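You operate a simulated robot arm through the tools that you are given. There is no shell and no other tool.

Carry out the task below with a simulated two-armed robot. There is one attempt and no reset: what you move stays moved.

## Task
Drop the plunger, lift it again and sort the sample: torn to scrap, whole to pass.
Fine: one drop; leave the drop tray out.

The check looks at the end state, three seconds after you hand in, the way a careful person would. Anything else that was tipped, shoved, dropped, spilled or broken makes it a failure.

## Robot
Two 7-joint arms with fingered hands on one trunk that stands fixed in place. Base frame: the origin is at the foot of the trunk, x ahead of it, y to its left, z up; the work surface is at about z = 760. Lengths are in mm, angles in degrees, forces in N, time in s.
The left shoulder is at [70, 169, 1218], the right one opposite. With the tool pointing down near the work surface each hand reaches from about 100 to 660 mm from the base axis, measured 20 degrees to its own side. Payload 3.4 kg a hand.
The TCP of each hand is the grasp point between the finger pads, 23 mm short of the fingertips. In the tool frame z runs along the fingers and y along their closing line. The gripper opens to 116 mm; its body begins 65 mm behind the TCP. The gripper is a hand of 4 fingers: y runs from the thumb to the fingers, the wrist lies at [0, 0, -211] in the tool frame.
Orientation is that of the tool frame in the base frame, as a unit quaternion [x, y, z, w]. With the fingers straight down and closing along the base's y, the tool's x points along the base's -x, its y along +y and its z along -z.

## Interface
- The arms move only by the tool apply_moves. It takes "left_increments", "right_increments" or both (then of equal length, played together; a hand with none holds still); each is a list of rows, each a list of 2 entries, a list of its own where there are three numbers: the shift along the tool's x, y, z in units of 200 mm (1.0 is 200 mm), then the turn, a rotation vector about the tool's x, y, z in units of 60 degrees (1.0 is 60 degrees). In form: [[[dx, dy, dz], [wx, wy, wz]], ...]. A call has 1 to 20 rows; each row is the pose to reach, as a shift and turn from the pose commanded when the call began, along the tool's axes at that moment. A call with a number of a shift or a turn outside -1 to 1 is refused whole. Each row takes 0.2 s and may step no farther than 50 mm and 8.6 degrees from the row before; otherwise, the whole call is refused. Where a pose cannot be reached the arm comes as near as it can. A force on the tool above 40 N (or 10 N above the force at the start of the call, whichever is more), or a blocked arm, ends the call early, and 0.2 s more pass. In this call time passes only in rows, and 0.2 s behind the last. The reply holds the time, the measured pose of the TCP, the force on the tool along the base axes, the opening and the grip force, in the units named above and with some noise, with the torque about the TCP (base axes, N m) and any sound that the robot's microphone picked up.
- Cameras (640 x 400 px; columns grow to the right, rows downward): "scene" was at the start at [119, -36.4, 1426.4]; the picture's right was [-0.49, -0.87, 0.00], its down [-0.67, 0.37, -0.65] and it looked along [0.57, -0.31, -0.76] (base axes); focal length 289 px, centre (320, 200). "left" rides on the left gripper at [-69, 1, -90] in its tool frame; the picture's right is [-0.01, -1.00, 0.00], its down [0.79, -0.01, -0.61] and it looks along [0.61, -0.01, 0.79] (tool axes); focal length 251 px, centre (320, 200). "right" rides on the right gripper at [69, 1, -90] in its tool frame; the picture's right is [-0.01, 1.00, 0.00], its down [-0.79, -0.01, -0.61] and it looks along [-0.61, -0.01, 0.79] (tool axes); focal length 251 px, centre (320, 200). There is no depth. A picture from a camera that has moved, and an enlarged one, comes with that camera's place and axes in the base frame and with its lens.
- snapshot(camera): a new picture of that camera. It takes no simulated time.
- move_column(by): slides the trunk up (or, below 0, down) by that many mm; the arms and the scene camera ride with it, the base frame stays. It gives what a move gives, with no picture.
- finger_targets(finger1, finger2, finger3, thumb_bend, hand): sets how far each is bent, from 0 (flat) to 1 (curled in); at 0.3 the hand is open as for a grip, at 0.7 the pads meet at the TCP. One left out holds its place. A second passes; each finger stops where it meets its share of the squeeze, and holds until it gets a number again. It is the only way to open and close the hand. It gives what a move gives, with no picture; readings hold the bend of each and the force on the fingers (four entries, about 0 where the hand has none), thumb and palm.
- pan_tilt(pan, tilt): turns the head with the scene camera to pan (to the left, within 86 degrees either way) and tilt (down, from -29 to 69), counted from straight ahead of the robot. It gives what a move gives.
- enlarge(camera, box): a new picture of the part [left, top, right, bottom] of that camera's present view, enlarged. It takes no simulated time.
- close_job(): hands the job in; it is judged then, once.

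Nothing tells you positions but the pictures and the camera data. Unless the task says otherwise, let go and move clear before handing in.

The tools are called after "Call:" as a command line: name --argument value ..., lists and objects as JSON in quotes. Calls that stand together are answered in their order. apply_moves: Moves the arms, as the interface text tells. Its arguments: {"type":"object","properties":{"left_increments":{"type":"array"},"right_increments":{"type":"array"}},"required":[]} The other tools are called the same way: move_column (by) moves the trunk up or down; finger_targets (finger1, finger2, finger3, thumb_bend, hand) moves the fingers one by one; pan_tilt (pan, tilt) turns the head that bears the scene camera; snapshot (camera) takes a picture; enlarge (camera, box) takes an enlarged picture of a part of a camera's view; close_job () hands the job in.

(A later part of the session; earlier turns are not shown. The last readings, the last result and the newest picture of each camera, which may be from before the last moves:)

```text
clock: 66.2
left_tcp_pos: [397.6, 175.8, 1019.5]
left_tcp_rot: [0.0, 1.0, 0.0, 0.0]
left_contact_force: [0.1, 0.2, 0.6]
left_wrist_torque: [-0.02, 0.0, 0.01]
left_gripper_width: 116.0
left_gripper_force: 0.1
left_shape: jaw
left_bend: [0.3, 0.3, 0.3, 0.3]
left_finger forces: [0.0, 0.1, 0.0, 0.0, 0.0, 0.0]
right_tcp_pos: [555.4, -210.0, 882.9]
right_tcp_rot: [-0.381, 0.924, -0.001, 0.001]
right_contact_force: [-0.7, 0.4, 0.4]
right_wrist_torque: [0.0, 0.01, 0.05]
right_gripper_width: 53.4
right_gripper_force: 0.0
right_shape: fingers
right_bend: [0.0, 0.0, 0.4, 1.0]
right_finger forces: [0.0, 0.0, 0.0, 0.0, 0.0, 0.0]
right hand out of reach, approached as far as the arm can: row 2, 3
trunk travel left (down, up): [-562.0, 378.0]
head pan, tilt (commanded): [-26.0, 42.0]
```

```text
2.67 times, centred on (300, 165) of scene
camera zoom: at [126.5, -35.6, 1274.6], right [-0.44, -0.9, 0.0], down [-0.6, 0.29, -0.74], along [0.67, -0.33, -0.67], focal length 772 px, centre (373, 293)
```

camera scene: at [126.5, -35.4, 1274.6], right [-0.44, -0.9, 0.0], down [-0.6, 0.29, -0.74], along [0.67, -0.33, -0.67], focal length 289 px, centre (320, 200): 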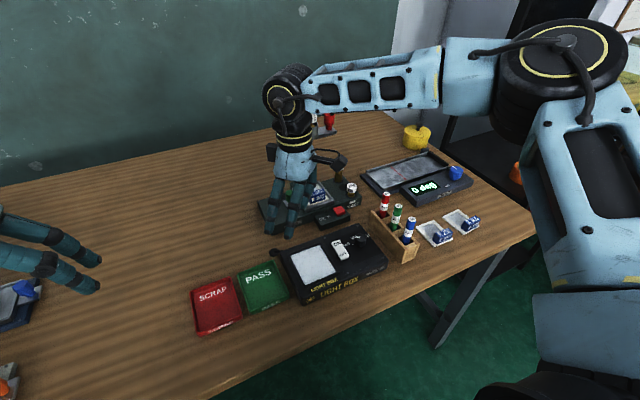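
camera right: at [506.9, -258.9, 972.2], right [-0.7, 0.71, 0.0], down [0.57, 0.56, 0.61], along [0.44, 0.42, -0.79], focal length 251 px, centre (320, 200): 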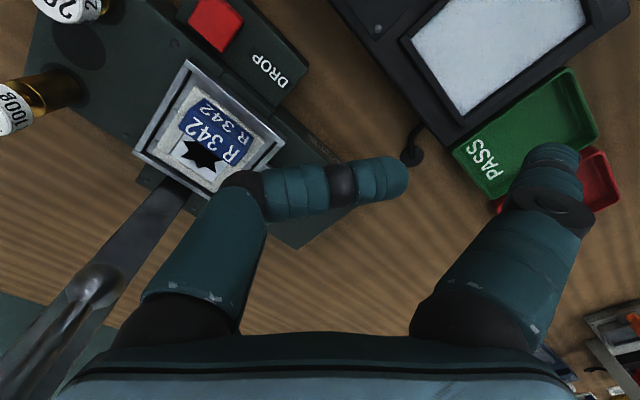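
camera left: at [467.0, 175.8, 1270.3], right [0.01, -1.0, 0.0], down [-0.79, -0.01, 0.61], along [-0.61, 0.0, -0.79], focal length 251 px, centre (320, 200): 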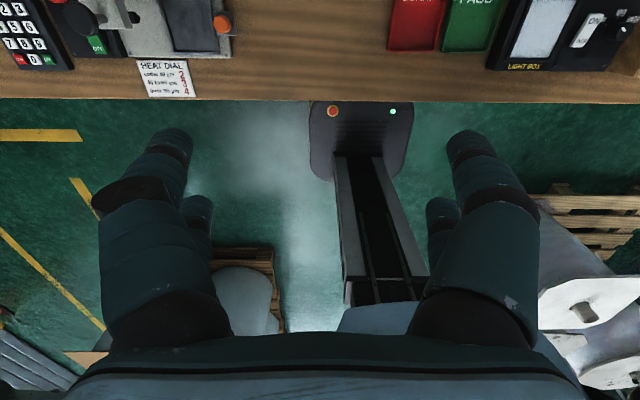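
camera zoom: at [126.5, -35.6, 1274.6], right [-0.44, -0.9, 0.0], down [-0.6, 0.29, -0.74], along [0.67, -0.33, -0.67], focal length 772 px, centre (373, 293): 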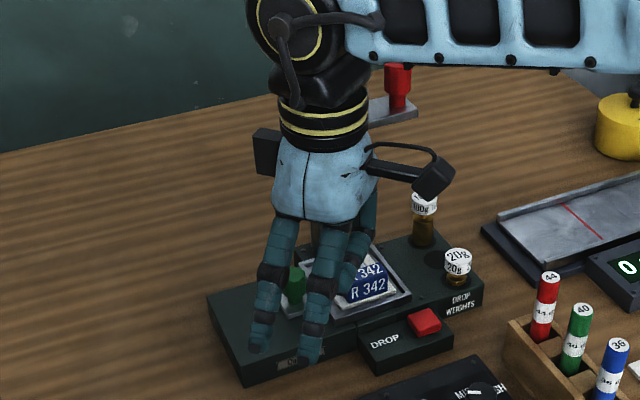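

Also limited here. A stronger forward tilt will pull the wrist well back: I'll return to zero yaw, tilt about 35°, and hook with the thumb, the lowest finger in that pose.

Call:
apply_moves --right_increments '[[[0.015, 0.1, -0.05], [0, 0, 0.1]], [[0.035, 0.212, -0.1], [0, 0, 0.2]], [[0.035, 0.212, -0.15], [0, 0, 0.325]], [[0.035, 0.212, -0.2], [0, 0, 0.45]], [[0.035, 0.212, -0.2], [0, 0, 0.575]], [[0.035, 0.212, -0.2], [0, 0, 0.7]], [[0.035, 0.212, -0.2], [0, 0, 0.75]]]'

Call:
finger_targets --hand "right" --finger1 0.0 --finger2 0.0 --finger3 1.0 --thumb_bend 0.4

Call:
apply_moves --right_increments '[[[0, 0, 0], [0, -0.12, 0]], [[0, 0, 0], [0, -0.24, 0]], [[0, 0, 0], [0, -0.36, 0]], [[0, 0, 0], [0, -0.48, 0]], [[0, 0, 0], [0, -0.583, 0]]]'

Call:
snapshot --camera "right"

Call:
snapshot --camera "scene"

```text
clock: 67.8
left_tcp_pos: [398.8, 175.8, 1019.3]
left_tcp_rot: [0.0, 1.0, 0.001, 0.0]
left_contact_force: [0.0, -0.5, 0.0]
left_wrist_torque: [0.0, 0.0, 0.01]
left_gripper_width: 115.7
left_gripper_force: 0.1
left_shape: jaw
left_bend: [0.3, 0.3, 0.3, 0.3]
left_finger forces: [0.1, 0.0, 0.0, 0.0, 0.1, 0.0]
right_tcp_pos: [521.6, -185.1, 923.2]
right_tcp_rot: [0.002, 1.0, -0.001, 0.0]
right_contact_force: [0.9, 0.3, -0.5]
right_wrist_torque: [0.01, -0.01, -0.03]
right_gripper_width: 53.4
right_gripper_force: 0.1
right_shape: fingers
right_bend: [0.0, 0.0, 0.4, 1.0]
right_finger forces: [0.1, 0.1, 0.0, 0.0, 0.0, 0.0]
trunk travel left (down, up): [-562.0, 378.0]
head pan, tilt (commanded): [-26.0, 42.0]
```

```text
clock: 68.8
left_tcp_pos: [397.1, 175.4, 1018.1]
left_tcp_rot: [0.0, 1.0, -0.001, 0.0]
left_contact_force: [-0.5, -0.7, 0.7]
left_wrist_torque: [-0.02, 0.02, 0.02]
left_gripper_width: 115.6
left_gripper_force: 0.1
left_shape: jaw
left_bend: [0.3, 0.3, 0.3, 0.3]
left_finger forces: [0.1, 0.0, 0.1, 0.0, 0.0, 0.0]
right_tcp_pos: [519.8, -184.7, 922.9]
right_tcp_rot: [0.001, 1.0, -0.001, 0.0]
right_contact_force: [1.2, 0.8, -0.8]
right_wrist_torque: [-0.01, 0.01, -0.03]
right_gripper_width: 129.7
right_gripper_force: 0.0
right_shape: fingers
right_bend: [0.0, 0.0, 1.0, 0.4]
right_finger forces: [0.1, 0.1, 0.1, 0.1, 0.0, 0.0]
trunk travel left (down, up): [-562.0, 378.0]
head pan, tilt (commanded): [-26.0, 42.0]
```

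```text
clock: 70.0
left_tcp_pos: [398.1, 175.8, 1018.4]
left_tcp_rot: [0.0, 1.0, 0.0, 0.0]
left_contact_force: [-0.7, -0.4, 0.9]
left_wrist_torque: [0.04, 0.02, 0.0]
left_gripper_width: 116.0
left_gripper_force: 0.0
left_shape: jaw
left_bend: [0.3, 0.3, 0.3, 0.3]
left_finger forces: [0.0, 0.0, 0.1, 0.1, 0.1, 0.0]
right_tcp_pos: [521.0, -185.9, 922.9]
right_tcp_rot: [0.001, 0.953, -0.001, 0.302]
right_contact_force: [0.1, -0.1, 0.8]
right_wrist_torque: [-0.03, 0.04, 0.03]
right_gripper_width: 130.0
right_gripper_force: 0.0
right_shape: fingers
right_bend: [0.0, 0.0, 1.0, 0.4]
right_finger forces: [0.0, 0.0, 0.0, 0.1, 0.1, 0.0]
trunk travel left (down, up): [-562.0, 378.0]
head pan, tilt (commanded): [-26.0, 42.0]
```

```text
taken
camera right: at [413.0, -185.2, 956.8], right [0.01, 1.0, 0.0], down [0.3, -0.01, 0.95], along [0.95, -0.01, -0.3], focal length 251 px, centre (320, 200)
```

right: 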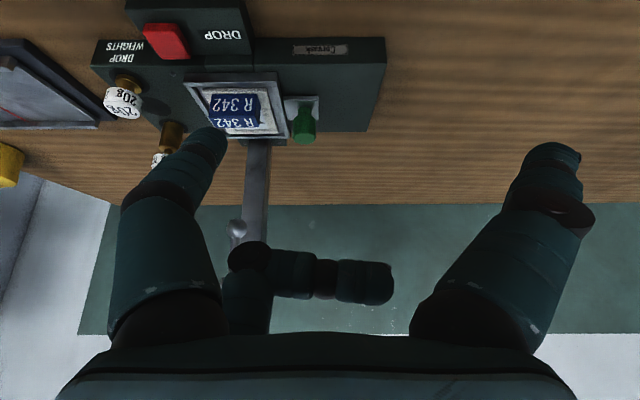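

```text
taken
camera scene: at [126.2, -35.4, 1274.6], right [-0.44, -0.9, 0.0], down [-0.6, 0.29, -0.74], along [0.67, -0.33, -0.67], focal length 289 px, centre (320, 200)
```

scene: 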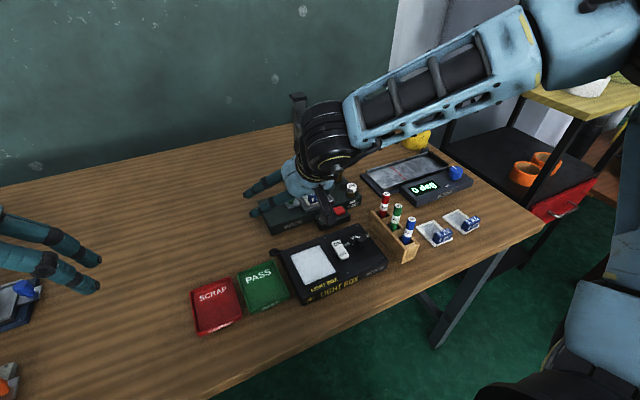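

Now I have a clear view of the handle, the tab and my thumb. Moving forward with the thumb above and to the right of the handle.

Call:
apply_moves --right_increments '[[[-0.083, 0.015, 0.118], [0, 0, 0]], [[-0.167, 0.03, 0.236], [0, 0, 0]], [[-0.25, 0.045, 0.355], [0, 0, 0]], [[-0.333, 0.06, 0.473], [0, 0, 0]]]'

Call:
snapshot --camera "right"

Call:
enlarge --camera "scene" --box '[230, 90, 370, 240]'

```text
clock: 71.0
left_tcp_pos: [399.4, 175.8, 1018.8]
left_tcp_rot: [0.001, 1.0, 0.0, -0.001]
left_contact_force: [0.6, 0.5, 0.3]
left_wrist_torque: [-0.02, -0.02, 0.02]
left_gripper_width: 115.9
left_gripper_force: 0.0
left_shape: jaw
left_bend: [0.3, 0.3, 0.3, 0.3]
left_finger forces: [0.1, 0.0, 0.0, 0.0, 0.1, 0.0]
right_tcp_pos: [630.4, -174.3, 880.7]
right_tcp_rot: [0.002, 0.954, -0.001, 0.299]
right_contact_force: [-0.1, -0.3, -0.6]
right_wrist_torque: [-0.04, 0.03, -0.01]
right_gripper_width: 129.8
right_gripper_force: 0.0
right_shape: fingers
right_bend: [0.0, 0.0, 1.0, 0.4]
right_finger forces: [0.1, 0.0, 0.1, 0.0, 0.0, 0.0]
trunk travel left (down, up): [-562.0, 378.0]
head pan, tilt (commanded): [-26.0, 42.0]
```

```text
taken
camera right: at [522.2, -173.9, 915.2], right [0.01, 1.0, 0.0], down [0.3, -0.01, 0.95], along [0.95, -0.01, -0.3], focal length 251 px, centre (320, 200)
```

right: 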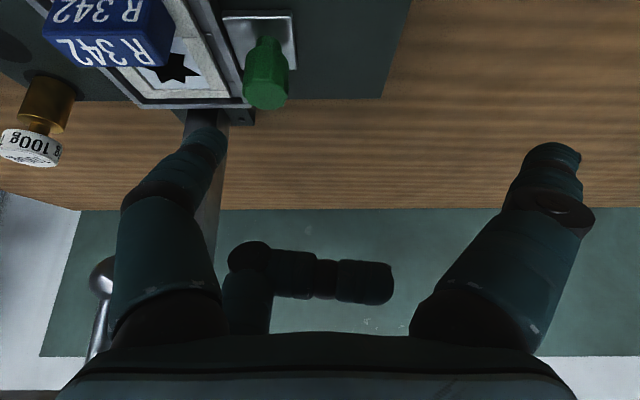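

```text
2.67 times, centred on (300, 165) of scene
camera zoom: at [127.9, -35.7, 1274.5], right [-0.44, -0.9, 0.0], down [-0.6, 0.29, -0.74], along [0.67, -0.33, -0.67], focal length 772 px, centre (373, 293)
```

zoom: 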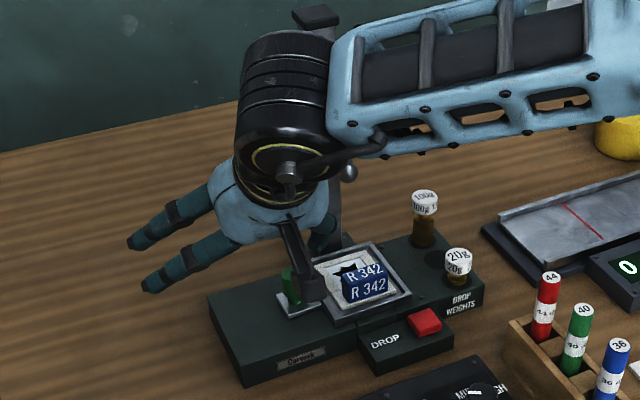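

Call:
apply_moves --right_increments '[[[0.04, -0.005, 0.05], [0, 0, 0]], [[0.08, -0.005, 0.1], [0, 0, 0]], [[0.117, -0.005, 0.142], [0, 0, 0]]]'

Call:
snapshot --camera "right"

Call:
enlarge --camera "scene" --box '[250, 130, 350, 230]'

```text
clock: 71.8
left_tcp_pos: [397.9, 175.8, 1019.7]
left_tcp_rot: [0.001, 1.0, 0.0, 0.0]
left_contact_force: [0.7, 0.6, -0.4]
left_wrist_torque: [0.01, 0.04, -0.02]
left_gripper_width: 116.0
left_gripper_force: 0.1
left_shape: jaw
left_bend: [0.3, 0.3, 0.3, 0.3]
left_finger forces: [0.1, 0.0, 0.0, 0.0, 0.1, 0.0]
right_tcp_pos: [625.7, -176.9, 846.0]
right_tcp_rot: [0.0, 0.953, -0.001, 0.301]
right_contact_force: [1.1, -0.8, 0.0]
right_wrist_torque: [-0.02, -0.01, -0.02]
right_gripper_width: 129.8
right_gripper_force: 0.1
right_shape: fingers
right_bend: [0.0, 0.0, 1.0, 0.4]
right_finger forces: [0.0, 0.0, 0.0, 0.0, 0.0, 0.0]
trunk travel left (down, up): [-562.0, 378.0]
head pan, tilt (commanded): [-26.0, 42.0]
```

```text
taken
camera right: at [517.4, -176.1, 881.3], right [0.01, 1.0, 0.0], down [0.3, -0.01, 0.95], along [0.95, -0.01, -0.3], focal length 251 px, centre (320, 200)
```

right: 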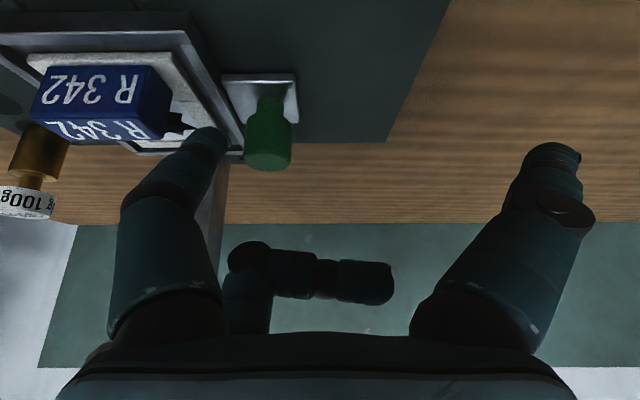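

```text
4.00 times, centred on (300, 180) of scene
camera zoom: at [126.4, -35.4, 1274.6], right [-0.44, -0.9, 0.0], down [-0.6, 0.29, -0.74], along [0.67, -0.33, -0.67], focal length 1157 px, centre (400, 280)
```

zoom: 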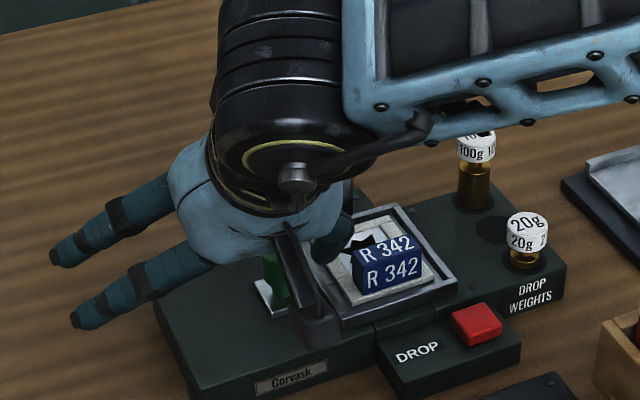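

The thumb is beside the handle with free space around it. I'll lower slightly and pull left.

Call:
apply_moves --right_increments '[[[0.0115, 0, 0.016], [0, 0, 0]], [[0.0115, 0.03, 0.016], [0, 0, 0]], [[0.0115, 0.06, 0.016], [0, 0, 0]], [[0.0115, 0.09, 0.016], [0, 0, 0]], [[0.0115, 0.12, 0.016], [0, 0, 0]]]'

Call:
snapshot --camera "right"

Call:
enlarge --camera "scene" --box '[250, 130, 350, 230]'

```text
clock: 73.0
left_tcp_pos: [397.7, 176.0, 1018.7]
left_tcp_rot: [0.0, 1.0, 0.0, -0.001]
left_contact_force: [-0.4, -0.5, -0.1]
left_wrist_torque: [0.01, -0.01, -0.01]
left_gripper_width: 116.0
left_gripper_force: 0.0
left_shape: jaw
left_bend: [0.3, 0.3, 0.3, 0.3]
left_finger forces: [0.0, 0.0, 0.0, 0.1, 0.0, 0.1]
right_tcp_pos: [616.3, -165.2, 849.2]
right_tcp_rot: [0.001, 0.954, -0.001, 0.3]
right_contact_force: [0.0, 0.2, 0.3]
right_wrist_torque: [0.01, 0.0, 0.02]
right_gripper_width: 129.8
right_gripper_force: 0.0
right_shape: fingers
right_bend: [0.0, 0.0, 1.0, 0.4]
right_finger forces: [0.0, 0.0, 0.0, 0.1, 0.1, 0.1]
right hand out of reach, approached as far as the arm can: row 1, 2, 3, 4, 5
trunk travel left (down, up): [-562.0, 378.0]
head pan, tilt (commanded): [-26.0, 42.0]
```

```text
taken
camera right: at [507.4, -164.9, 883.1], right [0.01, 1.0, 0.0], down [0.3, -0.01, 0.95], along [0.95, -0.01, -0.3], focal length 251 px, centre (320, 200)
```

right: 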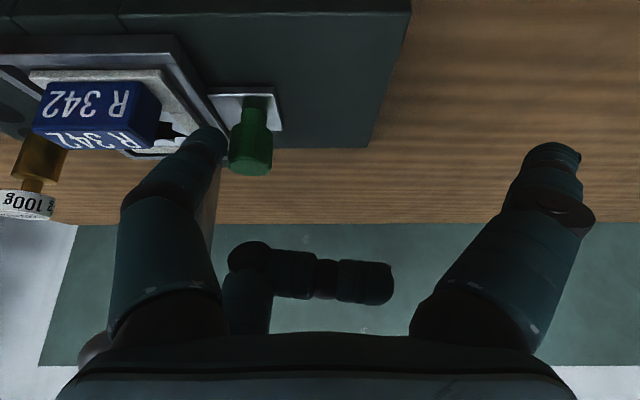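

```text
4.00 times, centred on (300, 180) of scene
camera zoom: at [126.5, -35.3, 1274.6], right [-0.44, -0.9, 0.0], down [-0.6, 0.29, -0.74], along [0.67, -0.33, -0.67], focal length 1157 px, centre (400, 280)
```

zoom: 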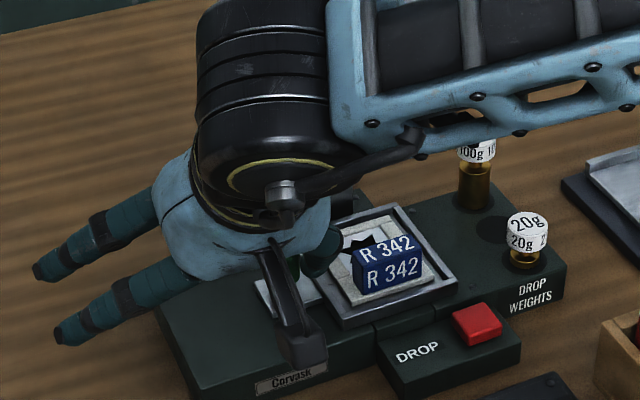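

Joint limits again at this yaw. The yaw used for the red knob (camera to the right) reached much further, so I'll go back to that one with a moderate tilt and hook with the thumb from there. First, back out upward.

Call:
apply_moves --right_increments '[[[-0.037, -0.03, -0.096], [0, 0, 0]], [[-0.038, -0.03, -0.25], [0, 0, 0]], [[-0.038, -0.03, -0.4], [0, 0, 0]], [[0.1, -0.03, -0.52], [0, 0.1, 0]], [[0.219, -0.03, -0.644], [0, 0.2, 0]]]'

Call:
snapshot --camera "scene"

```text
clock: 74.2
left_tcp_pos: [398.0, 176.9, 1018.8]
left_tcp_rot: [0.0, 1.0, 0.0, 0.0]
left_contact_force: [-0.1, 0.2, 0.9]
left_wrist_torque: [0.0, -0.01, 0.03]
left_gripper_width: 115.9
left_gripper_force: 0.0
left_shape: jaw
left_bend: [0.3, 0.3, 0.3, 0.3]
left_finger forces: [0.1, 0.0, 0.0, 0.0, 0.1, 0.0]
right_tcp_pos: [506.3, -171.5, 930.6]
right_tcp_rot: [0.001, 0.98, -0.002, 0.199]
right_contact_force: [-0.5, 0.2, -0.8]
right_wrist_torque: [0.03, -0.01, 0.01]
right_gripper_width: 129.8
right_gripper_force: 0.1
right_shape: fingers
right_bend: [0.0, 0.0, 1.0, 0.4]
right_finger forces: [0.0, 0.0, 0.0, 0.0, 0.0, 0.1]
trunk travel left (down, up): [-562.0, 378.0]
head pan, tilt (commanded): [-26.0, 42.0]
```

```text
taken
camera scene: at [125.5, -35.0, 1274.7], right [-0.44, -0.9, 0.0], down [-0.6, 0.29, -0.74], along [0.67, -0.33, -0.67], focal length 289 px, centre (320, 200)
```

scene: 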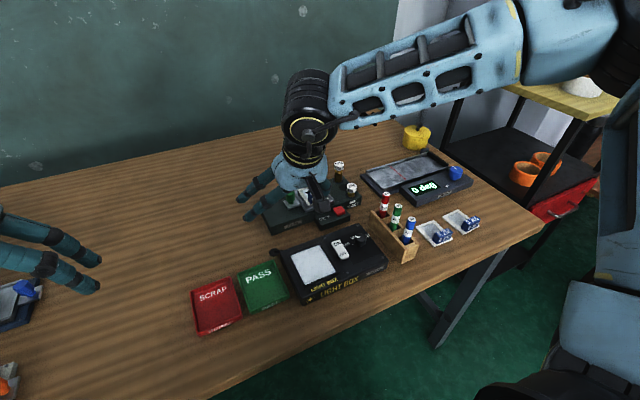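

Call:
apply_moves --right_increments '[[[0, 0, 0], [0, 0.13, 0]], [[0, 0, 0], [0, 0.26, 0]], [[0, 0, 0], [0, 0.384, 0]]]'

Call:
finger_targets --hand "right" --finger1 1.0 --finger2 0.0 --finger3 0.0 --thumb_bend 0.4

Call:
finger_targets --hand "right" --finger2 1.0

Call:
apply_moves --right_increments '[[[0, 0, 0], [0, 0, -0.14]], [[0, 0, 0], [0, 0, -0.28]], [[0, 0, 0], [0, 0, -0.42]], [[0, 0, 0], [0, 0, -0.56]], [[0, 0, 0], [0, 0, -0.7]], [[0, 0, 0], [0, 0, -0.84]], [[0, 0, 0], [0, 0, -0.98]]]'

Call:
apply_moves --right_increments '[[[0, 0, 0], [0, 0, -0.14]], [[0, 0, 0], [0, 0, -0.28]], [[0, 0, 0], [0, 0, -0.42]], [[0, 0, 0], [0, 0, -0.52]]]'

Call:
apply_moves --right_increments '[[[0, 0, 0], [0.125, 0, 0]], [[0, 0, 0], [0.25, 0, 0]]]'

Call:
snapshot --camera "scene"

Call:
snapshot --camera "right"

```text
clock: 75.0
left_tcp_pos: [399.0, 175.4, 1017.7]
left_tcp_rot: [0.001, 1.0, -0.001, -0.001]
left_contact_force: [-0.2, -0.3, -0.3]
left_wrist_torque: [-0.01, 0.04, 0.03]
left_gripper_width: 115.8
left_gripper_force: 0.1
left_shape: jaw
left_bend: [0.3, 0.3, 0.3, 0.3]
left_finger forces: [0.1, 0.1, 0.0, 0.0, 0.1, 0.1]
right_tcp_pos: [506.7, -172.2, 928.0]
right_tcp_rot: [0.001, 1.0, -0.001, -0.002]
right_contact_force: [0.2, -0.9, 0.0]
right_wrist_torque: [0.0, 0.02, 0.02]
right_gripper_width: 129.7
right_gripper_force: 0.0
right_shape: fingers
right_bend: [0.0, 0.0, 1.0, 0.4]
right_finger forces: [0.0, 0.1, 0.0, 0.0, 0.0, 0.0]
trunk travel left (down, up): [-562.0, 378.0]
head pan, tilt (commanded): [-26.0, 42.0]
```

```text
clock: 76.0
left_tcp_pos: [398.9, 175.8, 1019.4]
left_tcp_rot: [0.0, 1.0, 0.0, 0.0]
left_contact_force: [0.2, -0.3, -0.8]
left_wrist_torque: [0.01, 0.01, -0.02]
left_gripper_width: 115.8
left_gripper_force: 0.0
left_shape: jaw
left_bend: [0.3, 0.3, 0.3, 0.3]
left_finger forces: [0.0, 0.0, 0.0, 0.0, 0.0, 0.0]
right_tcp_pos: [507.1, -171.2, 929.4]
right_tcp_rot: [0.001, 1.0, -0.001, 0.0]
right_contact_force: [1.4, 0.6, -0.2]
right_wrist_torque: [-0.02, -0.01, 0.0]
right_gripper_width: 43.8
right_gripper_force: 0.0
right_shape: fingers
right_bend: [1.0, 0.0, 0.0, 0.4]
right_finger forces: [0.1, 0.0, 0.0, 0.0, 0.1, 0.0]
trunk travel left (down, up): [-562.0, 378.0]
head pan, tilt (commanded): [-26.0, 42.0]
```

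```text
clock: 77.0
left_tcp_pos: [397.5, 174.8, 1019.7]
left_tcp_rot: [-0.001, 1.0, 0.0, 0.001]
left_contact_force: [0.2, -0.2, -0.4]
left_wrist_torque: [-0.03, 0.03, -0.01]
left_gripper_width: 115.9
left_gripper_force: 0.1
left_shape: jaw
left_bend: [0.3, 0.3, 0.3, 0.3]
left_finger forces: [0.0, 0.0, 0.0, 0.0, 0.1, 0.1]
right_tcp_pos: [507.0, -170.8, 928.5]
right_tcp_rot: [0.001, 1.0, -0.001, 0.0]
right_contact_force: [1.0, 0.6, 0.4]
right_wrist_torque: [0.0, 0.03, 0.01]
right_gripper_width: 43.8
right_gripper_force: 0.0
right_shape: fingers
right_bend: [1.0, 1.0, 0.0, 0.4]
right_finger forces: [0.0, 0.0, 0.0, 0.0, 0.0, 0.0]
trunk travel left (down, up): [-562.0, 378.0]
head pan, tilt (commanded): [-26.0, 42.0]
```

```text
clock: 78.6
left_tcp_pos: [397.1, 176.1, 1019.8]
left_tcp_rot: [0.0, 1.0, 0.0, 0.0]
left_contact_force: [-1.1, 0.0, -0.1]
left_wrist_torque: [0.0, -0.03, 0.05]
left_gripper_width: 115.9
left_gripper_force: 0.1
left_shape: jaw
left_bend: [0.3, 0.3, 0.3, 0.3]
left_finger forces: [0.1, 0.0, 0.0, 0.1, 0.1, 0.0]
right_tcp_pos: [505.5, -169.9, 929.3]
right_tcp_rot: [-0.491, 0.871, 0.0, -0.001]
right_contact_force: [-0.1, 0.6, -0.7]
right_wrist_torque: [0.02, -0.03, 0.0]
right_gripper_width: 43.9
right_gripper_force: 0.0
right_shape: fingers
right_bend: [1.0, 1.0, 0.0, 0.4]
right_finger forces: [0.0, 0.0, 0.1, 0.1, 0.1, 0.0]
trunk travel left (down, up): [-562.0, 378.0]
head pan, tilt (commanded): [-26.0, 42.0]
```

```text
clock: 79.6
left_tcp_pos: [397.1, 176.3, 1019.6]
left_tcp_rot: [0.0, 1.0, -0.001, 0.0]
left_contact_force: [-0.5, 0.5, 0.1]
left_wrist_torque: [0.0, -0.03, -0.03]
left_gripper_width: 116.1
left_gripper_force: 0.1
left_shape: jaw
left_bend: [0.3, 0.3, 0.3, 0.3]
left_finger forces: [0.0, 0.0, 0.1, 0.0, 0.0, 0.0]
right_tcp_pos: [507.3, -170.6, 927.8]
right_tcp_rot: [-0.707, 0.707, -0.001, -0.001]
right_contact_force: [-0.6, 1.0, 0.0]
right_wrist_torque: [-0.01, 0.02, -0.01]
right_gripper_width: 43.6
right_gripper_force: 0.1
right_shape: fingers
right_bend: [1.0, 1.0, 0.0, 0.4]
right_finger forces: [0.1, 0.0, 0.1, 0.1, 0.0, 0.0]
trunk travel left (down, up): [-562.0, 378.0]
head pan, tilt (commanded): [-26.0, 42.0]
```

```text
clock: 80.2
left_tcp_pos: [397.4, 176.3, 1019.0]
left_tcp_rot: [0.0, 1.0, 0.0, 0.0]
left_contact_force: [0.9, -0.1, 1.2]
left_wrist_torque: [0.02, 0.02, 0.01]
left_gripper_width: 115.8
left_gripper_force: 0.0
left_shape: jaw
left_bend: [0.3, 0.3, 0.3, 0.3]
left_finger forces: [0.0, 0.0, 0.0, 0.1, 0.0, 0.0]
right_tcp_pos: [504.7, -170.6, 929.8]
right_tcp_rot: [-0.7, 0.702, -0.094, 0.092]
right_contact_force: [-0.9, 0.0, -0.3]
right_wrist_torque: [0.02, 0.01, -0.02]
right_gripper_width: 43.9
right_gripper_force: 0.1
right_shape: fingers
right_bend: [1.0, 1.0, 0.0, 0.4]
right_finger forces: [0.0, 0.1, 0.1, 0.0, 0.0, 0.1]
trunk travel left (down, up): [-562.0, 378.0]
head pan, tilt (commanded): [-26.0, 42.0]
```

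```text
taken
camera scene: at [125.7, -35.2, 1274.7], right [-0.44, -0.9, 0.0], down [-0.6, 0.29, -0.74], along [0.67, -0.33, -0.67], focal length 289 px, centre (320, 200)
```

scene: 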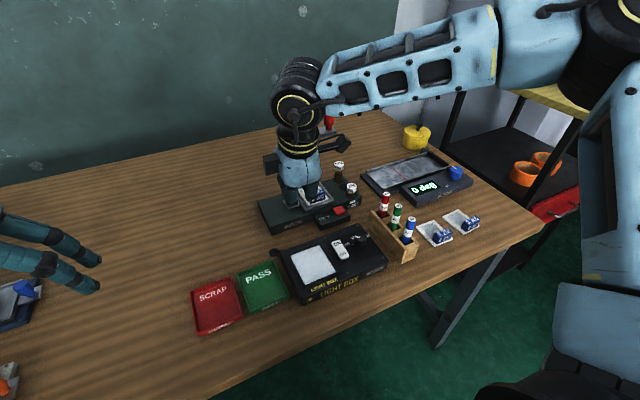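

```text
taken
camera right: at [481.1, -239.6, 1016.3], right [-0.97, 0.01, -0.26], down [-0.15, 0.8, 0.59], along [0.21, 0.6, -0.77], focal length 251 px, centre (320, 200)
```

right: 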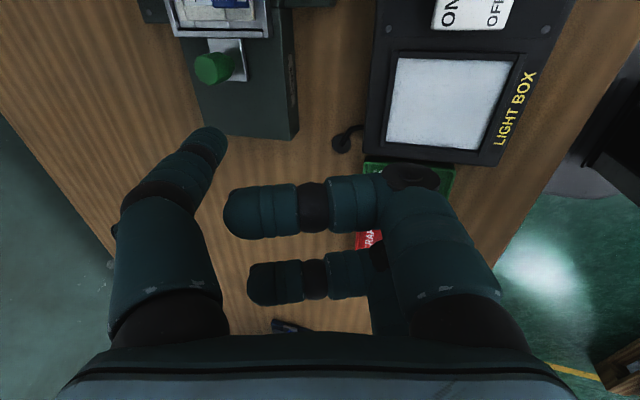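

Call:
apply_moves --right_increments '[[[0.05, -0.08, 0.116], [0, 0, 0]], [[0.11, -0.16, 0.232], [0, 0, 0]], [[0.17, -0.238, 0.3485], [0, 0, 0]]]'

Call:
snapshot --camera "right"

Call:
enlarge --camera "scene" --box '[230, 90, 370, 240]'

```text
clock: 81.0
left_tcp_pos: [398.6, 175.8, 1018.5]
left_tcp_rot: [0.0, 1.0, 0.0, -0.001]
left_contact_force: [-0.2, -0.5, 0.8]
left_wrist_torque: [-0.01, 0.0, 0.01]
left_gripper_width: 115.7
left_gripper_force: 0.1
left_shape: jaw
left_bend: [0.3, 0.3, 0.3, 0.3]
left_finger forces: [0.1, 0.0, 0.2, 0.0, 0.0, 0.0]
right_tcp_pos: [570.5, -206.2, 874.3]
right_tcp_rot: [-0.7, 0.702, -0.093, 0.091]
right_contact_force: [-0.3, 0.4, -0.7]
right_wrist_torque: [0.0, 0.02, 0.01]
right_gripper_width: 43.9
right_gripper_force: 0.0
right_shape: fingers
right_bend: [1.0, 1.0, 0.0, 0.4]
right_finger forces: [0.1, 0.0, 0.0, 0.1, 0.1, 0.0]
trunk travel left (down, up): [-562.0, 378.0]
head pan, tilt (commanded): [-26.0, 42.0]
```

```text
taken
camera right: at [546.3, -274.2, 961.3], right [-0.97, 0.01, -0.26], down [-0.15, 0.8, 0.59], along [0.21, 0.61, -0.77], focal length 251 px, centre (320, 200)
```

right: 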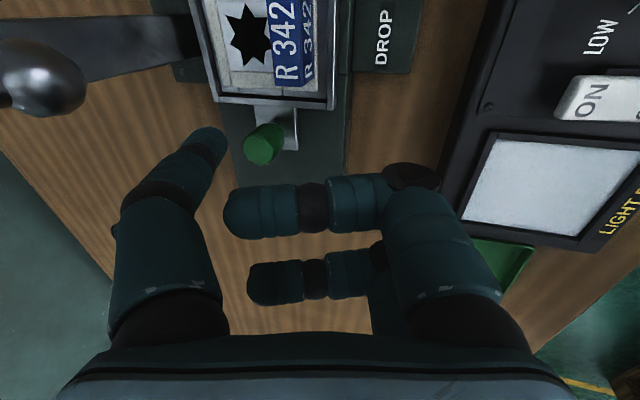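

```text
2.67 times, centred on (300, 165) of scene
camera zoom: at [127.4, -35.7, 1274.5], right [-0.44, -0.9, 0.0], down [-0.6, 0.29, -0.74], along [0.67, -0.33, -0.67], focal length 772 px, centre (373, 293)
```

zoom: 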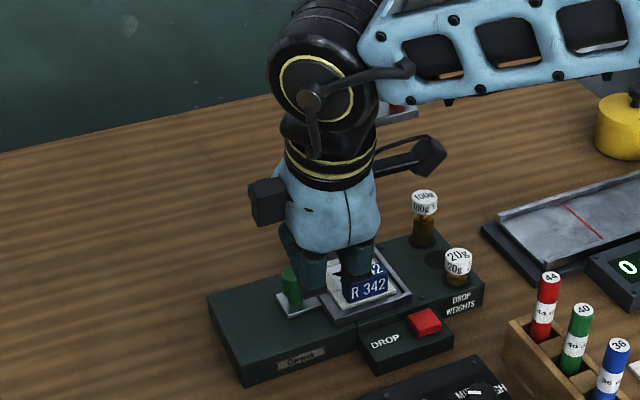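

Reach is fine in this yaw. The thumb is just right of the handle; descending beside it.

Call:
apply_moves --right_increments '[[[0.0075, 0.025, 0.08], [0, 0, 0]], [[0.0075, 0.05, 0.16], [0, 0, 0]], [[0.0075, 0.065, 0.21], [0, 0, 0]], [[0.0075, 0.073, 0.2435], [0, 0, 0]]]'

Call:
snapshot --camera "right"

Call:
enlarge --camera "scene" --box '[250, 130, 350, 230]'

```text
clock: 82.0
left_tcp_pos: [398.0, 175.4, 1018.3]
left_tcp_rot: [0.0, 1.0, 0.0, 0.0]
left_contact_force: [0.1, 0.4, 0.3]
left_wrist_torque: [-0.03, 0.02, 0.02]
left_gripper_width: 115.9
left_gripper_force: 0.0
left_shape: jaw
left_bend: [0.3, 0.3, 0.3, 0.3]
left_finger forces: [0.0, 0.0, 0.1, 0.0, 0.1, 0.1]
right_tcp_pos: [569.9, -206.7, 821.8]
right_tcp_rot: [-0.7, 0.702, -0.092, 0.091]
right_contact_force: [0.1, -0.6, 0.0]
right_wrist_torque: [0.02, 0.0, -0.01]
right_gripper_width: 44.0
right_gripper_force: 0.0
right_shape: fingers
right_bend: [1.0, 1.0, 0.0, 0.4]
right_finger forces: [0.0, 0.0, 0.0, 0.0, 0.0, 0.1]
trunk travel left (down, up): [-562.0, 378.0]
head pan, tilt (commanded): [-26.0, 42.0]
```

```text
taken
camera right: at [544.9, -275.9, 909.6], right [-0.97, 0.01, -0.26], down [-0.15, 0.8, 0.59], along [0.21, 0.6, -0.77], focal length 251 px, centre (320, 200)
```

right: 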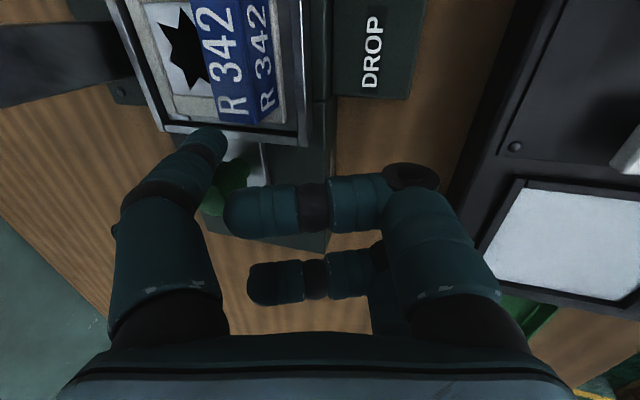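

```text
4.00 times, centred on (300, 180) of scene
camera zoom: at [126.8, -35.5, 1274.6], right [-0.44, -0.9, 0.0], down [-0.6, 0.29, -0.74], along [0.67, -0.33, -0.67], focal length 1157 px, centre (400, 280)
```

zoom: 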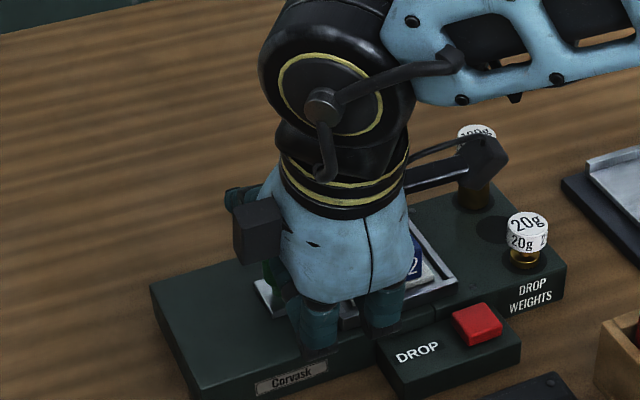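

The thumb sits just right of the handle at the same height. Pulling left in small steps now.

Call:
apply_moves --right_increments '[[[-0.02, 0, 0], [0, 0, 0]], [[-0.04, 0, 0], [0, 0, 0]], [[-0.06, 0, 0], [0, 0, 0]], [[-0.08, 0, 0], [0, 0, 0]], [[-0.1, 0, 0], [0, 0, 0]], [[-0.12, 0, 0], [0, 0, 0]]]'

Call:
snapshot --camera "right"

Call:
enlarge --camera "scene" --box '[250, 130, 350, 230]'

```text
clock: 83.4
left_tcp_pos: [398.2, 176.2, 1019.5]
left_tcp_rot: [0.001, 1.0, 0.001, -0.001]
left_contact_force: [0.8, -0.3, -0.3]
left_wrist_torque: [0.0, -0.03, 0.01]
left_gripper_width: 115.7
left_gripper_force: 0.0
left_shape: jaw
left_bend: [0.3, 0.3, 0.3, 0.3]
left_finger forces: [0.1, 0.0, 0.0, 0.1, 0.0, 0.1]
right_tcp_pos: [568.2, -182.3, 823.6]
right_tcp_rot: [-0.7, 0.703, -0.093, 0.092]
right_contact_force: [0.0, 0.0, -0.2]
right_wrist_torque: [-0.01, 0.0, -0.02]
right_gripper_width: 44.1
right_gripper_force: 0.4
right_shape: fingers
right_bend: [1.0, 1.0, 0.0, 0.4]
right_finger forces: [0.1, 0.0, 0.0, 0.1, 0.5, 0.1]
trunk travel left (down, up): [-562.0, 378.0]
head pan, tilt (commanded): [-26.0, 42.0]
```

```text
taken
camera right: at [544.4, -251.4, 910.5], right [-0.97, 0.01, -0.26], down [-0.15, 0.8, 0.59], along [0.21, 0.61, -0.77], focal length 251 px, centre (320, 200)
```

right: 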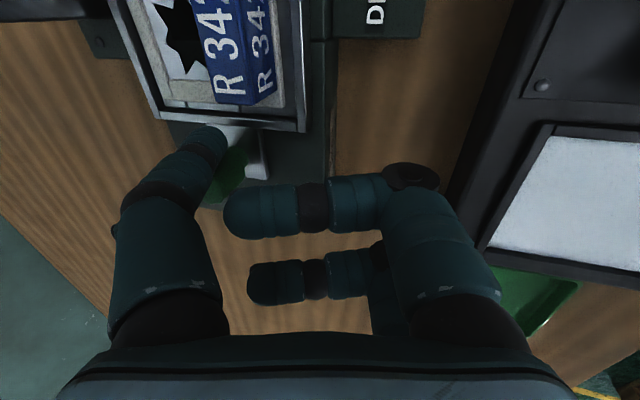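

```text
4.00 times, centred on (300, 180) of scene
camera zoom: at [126.6, -35.4, 1274.6], right [-0.44, -0.9, 0.0], down [-0.6, 0.29, -0.74], along [0.67, -0.33, -0.67], focal length 1157 px, centre (400, 280)
```

zoom: 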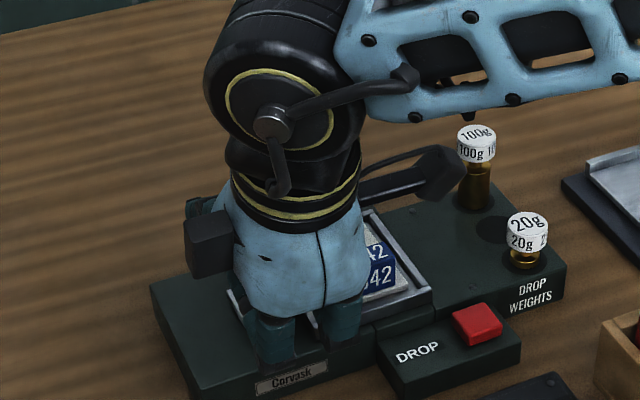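

The tray is following smoothly. Continuing.

Call:
apply_moves --right_increments '[[[-0.025, 0, 0], [0, 0, 0]], [[-0.05, 0, 0], [0, 0, 0]], [[-0.075, 0, 0], [0, 0, 0]], [[-0.1, 0, 0], [0, 0, 0]], [[-0.125, 0, 0], [0, 0, 0]], [[-0.15, 0, 0], [0, 0, 0]], [[-0.175, 0, 0], [0, 0, 0]]]'

Call:
enlarge --camera "scene" --box '[230, 120, 350, 230]'

Call:
snapshot --camera "right"

```text
clock: 85.0
left_tcp_pos: [397.1, 177.2, 1018.9]
left_tcp_rot: [0.0, 1.0, 0.0, 0.0]
left_contact_force: [0.9, 0.4, -0.1]
left_wrist_torque: [0.0, 0.01, 0.02]
left_gripper_width: 115.9
left_gripper_force: 0.0
left_shape: jaw
left_bend: [0.3, 0.3, 0.3, 0.3]
left_finger forces: [0.0, 0.0, 0.1, 0.0, 0.0, 0.0]
right_tcp_pos: [555.7, -165.0, 830.7]
right_tcp_rot: [-0.7, 0.702, -0.092, 0.091]
right_contact_force: [-0.3, -0.9, -0.5]
right_wrist_torque: [0.01, -0.02, -0.06]
right_gripper_width: 43.7
right_gripper_force: 0.4
right_shape: fingers
right_bend: [1.0, 1.0, 0.0, 0.4]
right_finger forces: [0.0, 0.0, 0.0, 0.1, 0.5, 0.0]
right hand out of reach, approached as far as the arm can: row 2, 3, 4, 5, 6, 7
trunk travel left (down, up): [-562.0, 378.0]
head pan, tilt (commanded): [-26.0, 42.0]
```

```text
3.64 times, centred on (290, 175) of scene
camera zoom: at [126.4, -35.4, 1274.6], right [-0.44, -0.9, 0.0], down [-0.6, 0.29, -0.74], along [0.67, -0.33, -0.67], focal length 1052 px, centre (429, 291)
```

zoom: 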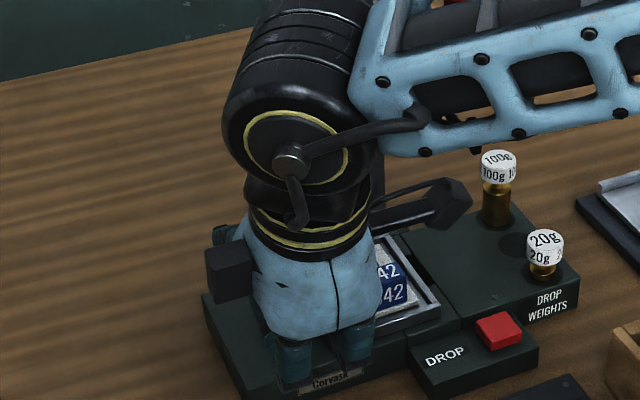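

```text
taken
camera right: at [531.9, -234.1, 917.9], right [-0.97, 0.01, -0.26], down [-0.15, 0.8, 0.59], along [0.21, 0.61, -0.77], focal length 251 px, centre (320, 200)
```

right: 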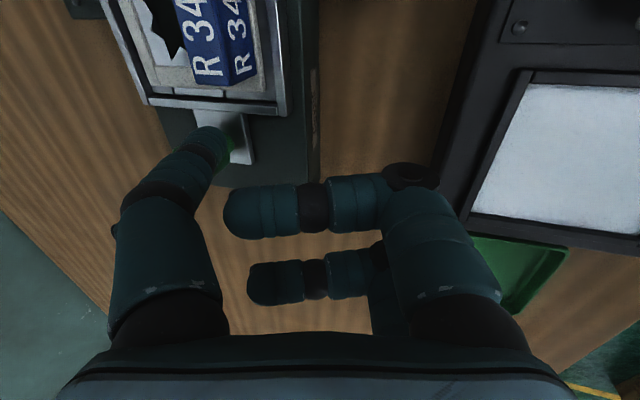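

The tray is partly out but the arm hit a limit again, this time moving left. I'll look at the arm's posture to understand what is limiting it.

Call:
pan_tilt --pan -60 --tilt 35

Call:
snapshot --camera "scene"

Call:
snapshot --camera "left"

```text
clock: 86.0
left_tcp_pos: [398.4, 175.8, 1018.0]
left_tcp_rot: [0.0, 1.0, 0.001, -0.001]
left_contact_force: [-0.1, -0.3, -1.2]
left_wrist_torque: [0.01, -0.01, 0.01]
left_gripper_width: 116.1
left_gripper_force: 0.1
left_shape: jaw
left_bend: [0.3, 0.3, 0.3, 0.3]
left_finger forces: [0.0, 0.0, 0.0, 0.0, 0.0, 0.0]
right_tcp_pos: [557.3, -165.0, 830.6]
right_tcp_rot: [-0.7, 0.702, -0.093, 0.092]
right_contact_force: [-0.9, -0.8, 0.0]
right_wrist_torque: [0.01, -0.01, -0.05]
right_gripper_width: 44.2
right_gripper_force: 0.1
right_shape: fingers
right_bend: [1.0, 1.0, 0.0, 0.4]
right_finger forces: [0.0, 0.0, 0.1, 0.0, 0.3, 0.0]
trunk travel left (down, up): [-562.0, 378.0]
head pan, tilt (commanded): [-60.0, 35.0]
```

```text
taken
camera scene: at [95.4, -75.0, 1285.1], right [-0.87, -0.5, 0.0], down [-0.29, 0.5, -0.82], along [0.41, -0.71, -0.57], focal length 289 px, centre (320, 200)
```

scene: 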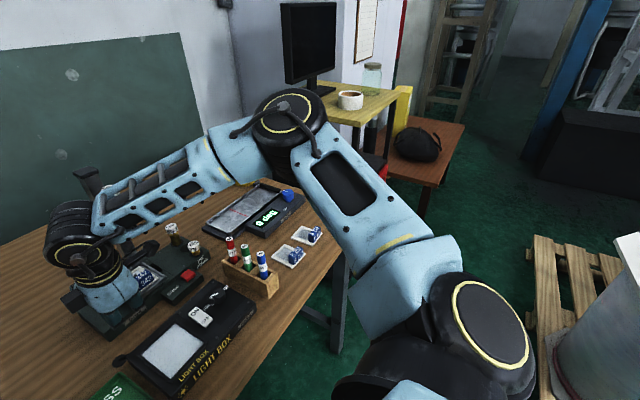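

```text
taken
camera left: at [466.9, 176.7, 1107.6], right [0.01, -1.0, 0.0], down [-0.79, -0.01, 0.61], along [-0.61, -0.01, -0.79], focal length 251 px, centre (320, 200)
```

left: 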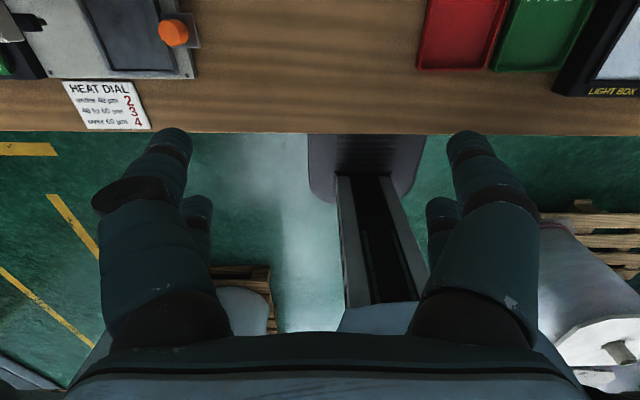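

The limit tightens as the wrist drops relative to the shoulder, so a lower trunk should help. I'll unhook, raise the hand straight up, lower the trunk by about the same amount, and hook again.

Call:
apply_moves --right_increments '[[[0.03, 0, 0], [0, 0, 0]], [[0.03, -0.04, -0.15], [0, 0, 0]], [[0.03, -0.08, -0.3], [0, 0, 0]], [[0.03, -0.13, -0.5], [0, 0, 0]], [[0.03, -0.18, -0.7], [0, 0, 0]], [[0.03, -0.23, -0.86], [0, 0, 0]], [[0.03, -0.259, -0.966], [0, 0, 0]]]'

Call:
pan_tilt --pan -26 --tilt 42

Call:
snapshot --camera "scene"

Call:
snapshot --camera "right"

```text
clock: 87.6
left_tcp_pos: [397.5, 175.3, 1018.8]
left_tcp_rot: [0.0, 1.0, 0.0, 0.0]
left_contact_force: [0.2, 0.2, -0.1]
left_wrist_torque: [0.0, 0.0, 0.0]
left_gripper_width: 115.8
left_gripper_force: 0.1
left_shape: jaw
left_bend: [0.3, 0.3, 0.3, 0.3]
left_finger forces: [0.1, 0.0, 0.0, 0.0, 0.0, 0.0]
right_tcp_pos: [555.7, -170.6, 1032.3]
right_tcp_rot: [-0.7, 0.702, -0.092, 0.091]
right_contact_force: [0.1, 0.2, 0.1]
right_wrist_torque: [0.0, 0.02, 0.0]
right_gripper_width: 43.7
right_gripper_force: 0.0
right_shape: fingers
right_bend: [1.0, 1.0, 0.0, 0.4]
right_finger forces: [0.0, 0.0, 0.0, 0.0, 0.0, 0.0]
trunk travel left (down, up): [-562.0, 378.0]
head pan, tilt (commanded): [-60.0, 35.0]
```

```text
clock: 88.6
left_tcp_pos: [398.4, 174.1, 1019.9]
left_tcp_rot: [0.0, 1.0, 0.0, 0.0]
left_contact_force: [0.2, 0.0, -0.1]
left_wrist_torque: [0.03, 0.0, -0.02]
left_gripper_width: 115.7
left_gripper_force: 0.0
left_shape: jaw
left_bend: [0.3, 0.3, 0.3, 0.3]
left_finger forces: [0.0, 0.0, 0.1, 0.0, 0.1, 0.0]
right_tcp_pos: [555.9, -169.8, 1030.7]
right_tcp_rot: [-0.701, 0.701, -0.093, 0.092]
right_contact_force: [-0.4, -0.1, 0.0]
right_wrist_torque: [-0.02, 0.0, 0.01]
right_gripper_width: 43.8
right_gripper_force: 0.1
right_shape: fingers
right_bend: [1.0, 1.0, 0.0, 0.4]
right_finger forces: [0.0, 0.0, 0.1, 0.0, 0.0, 0.1]
trunk travel left (down, up): [-562.0, 378.0]
head pan, tilt (commanded): [-26.0, 42.0]
```

```text
taken
camera scene: at [126.4, -35.4, 1274.6], right [-0.44, -0.9, 0.0], down [-0.6, 0.29, -0.74], along [0.67, -0.33, -0.67], focal length 289 px, centre (320, 200)
```

scene: 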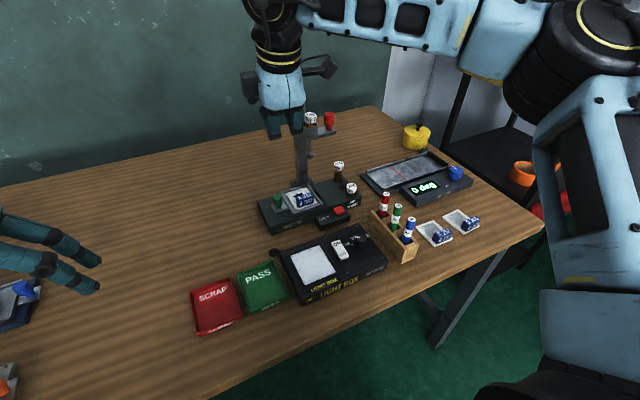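

```text
taken
camera right: at [531.7, -238.9, 1118.5], right [-0.97, 0.01, -0.26], down [-0.15, 0.8, 0.59], along [0.21, 0.6, -0.77], focal length 251 px, centre (320, 200)
```

right: 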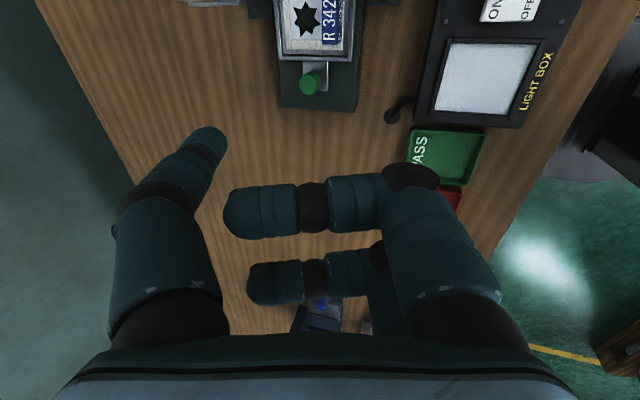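

Call:
enlarge --camera "scene" --box '[240, 160, 370, 240]'

Call:
enlarge --camera "right" --box '[240, 0, 400, 120]'

```text
4.92 times, centred on (305, 200) of scene
camera zoom: at [126.4, -35.4, 1274.6], right [-0.44, -0.9, 0.0], down [-0.6, 0.29, -0.74], along [0.67, -0.33, -0.67], focal length 1424 px, centre (394, 200)
```

zoom: 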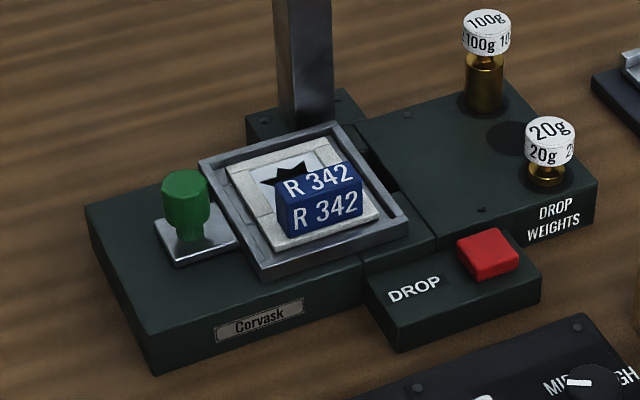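

```text
3.33 times, centred on (320, 60) of right
camera zoom: at [531.7, -238.9, 1118.5], right [-0.97, 0.01, -0.26], down [-0.15, 0.8, 0.59], along [0.21, 0.6, -0.77], focal length 838 px, centre (320, 667)
```

zoom: 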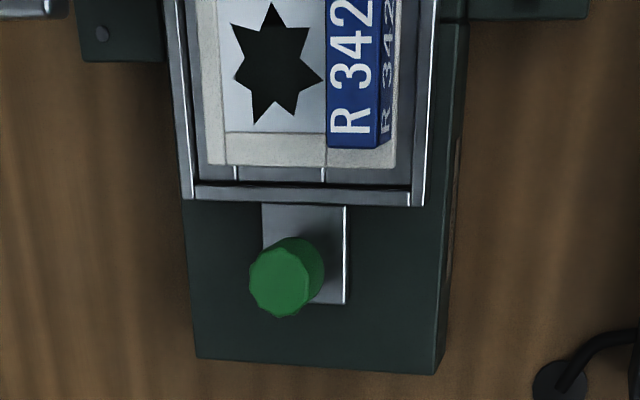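

The tray is about half way out. Lowering the trunk now; the hand comes straight back down beside the handle.

Call:
move_column --by -150

Call:
snapshot --camera "right"

Call:
enlarge --camera "scene" --box '[200, 60, 360, 210]'

```text
clock: 90.3
left_tcp_pos: [398.3, 175.4, 869.8]
left_tcp_rot: [0.0, 1.0, 0.001, 0.0]
left_contact_force: [-1.2, 0.1, -0.3]
left_wrist_torque: [0.0, 0.0, 0.01]
left_gripper_width: 116.0
left_gripper_force: 0.1
left_shape: jaw
left_bend: [0.3, 0.3, 0.3, 0.3]
left_finger forces: [0.0, 0.0, 0.1, 0.0, 0.0, 0.0]
right_tcp_pos: [556.0, -170.2, 881.5]
right_tcp_rot: [-0.7, 0.702, -0.093, 0.092]
right_contact_force: [0.1, -1.1, 0.4]
right_wrist_torque: [0.02, 0.02, 0.02]
right_gripper_width: 43.8
right_gripper_force: 0.1
right_shape: fingers
right_bend: [1.0, 1.0, 0.0, 0.4]
right_finger forces: [0.1, 0.0, 0.1, 0.1, 0.1, 0.0]
trunk travel left (down, up): [-412.0, 528.0]
head pan, tilt (commanded): [-26.0, 42.0]
```

```text
taken
camera right: at [531.6, -238.9, 968.8], right [-0.97, 0.01, -0.26], down [-0.15, 0.8, 0.59], along [0.21, 0.6, -0.77], focal length 251 px, centre (320, 200)
```

right: 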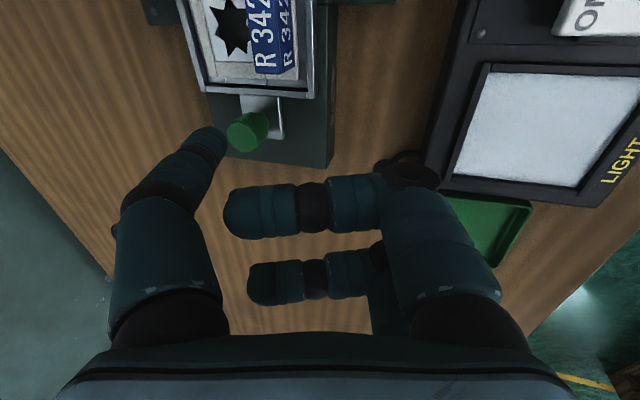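

```text
2.67 times, centred on (280, 135) of scene
camera zoom: at [126.3, -35.4, 1124.7], right [-0.44, -0.9, 0.0], down [-0.6, 0.29, -0.74], along [0.67, -0.33, -0.67], focal length 772 px, centre (427, 373)
```

zoom: 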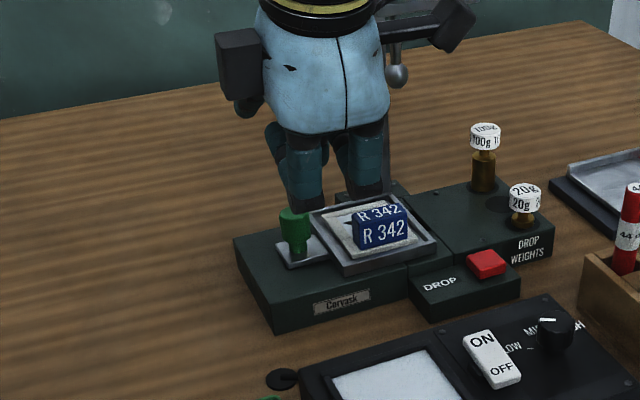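

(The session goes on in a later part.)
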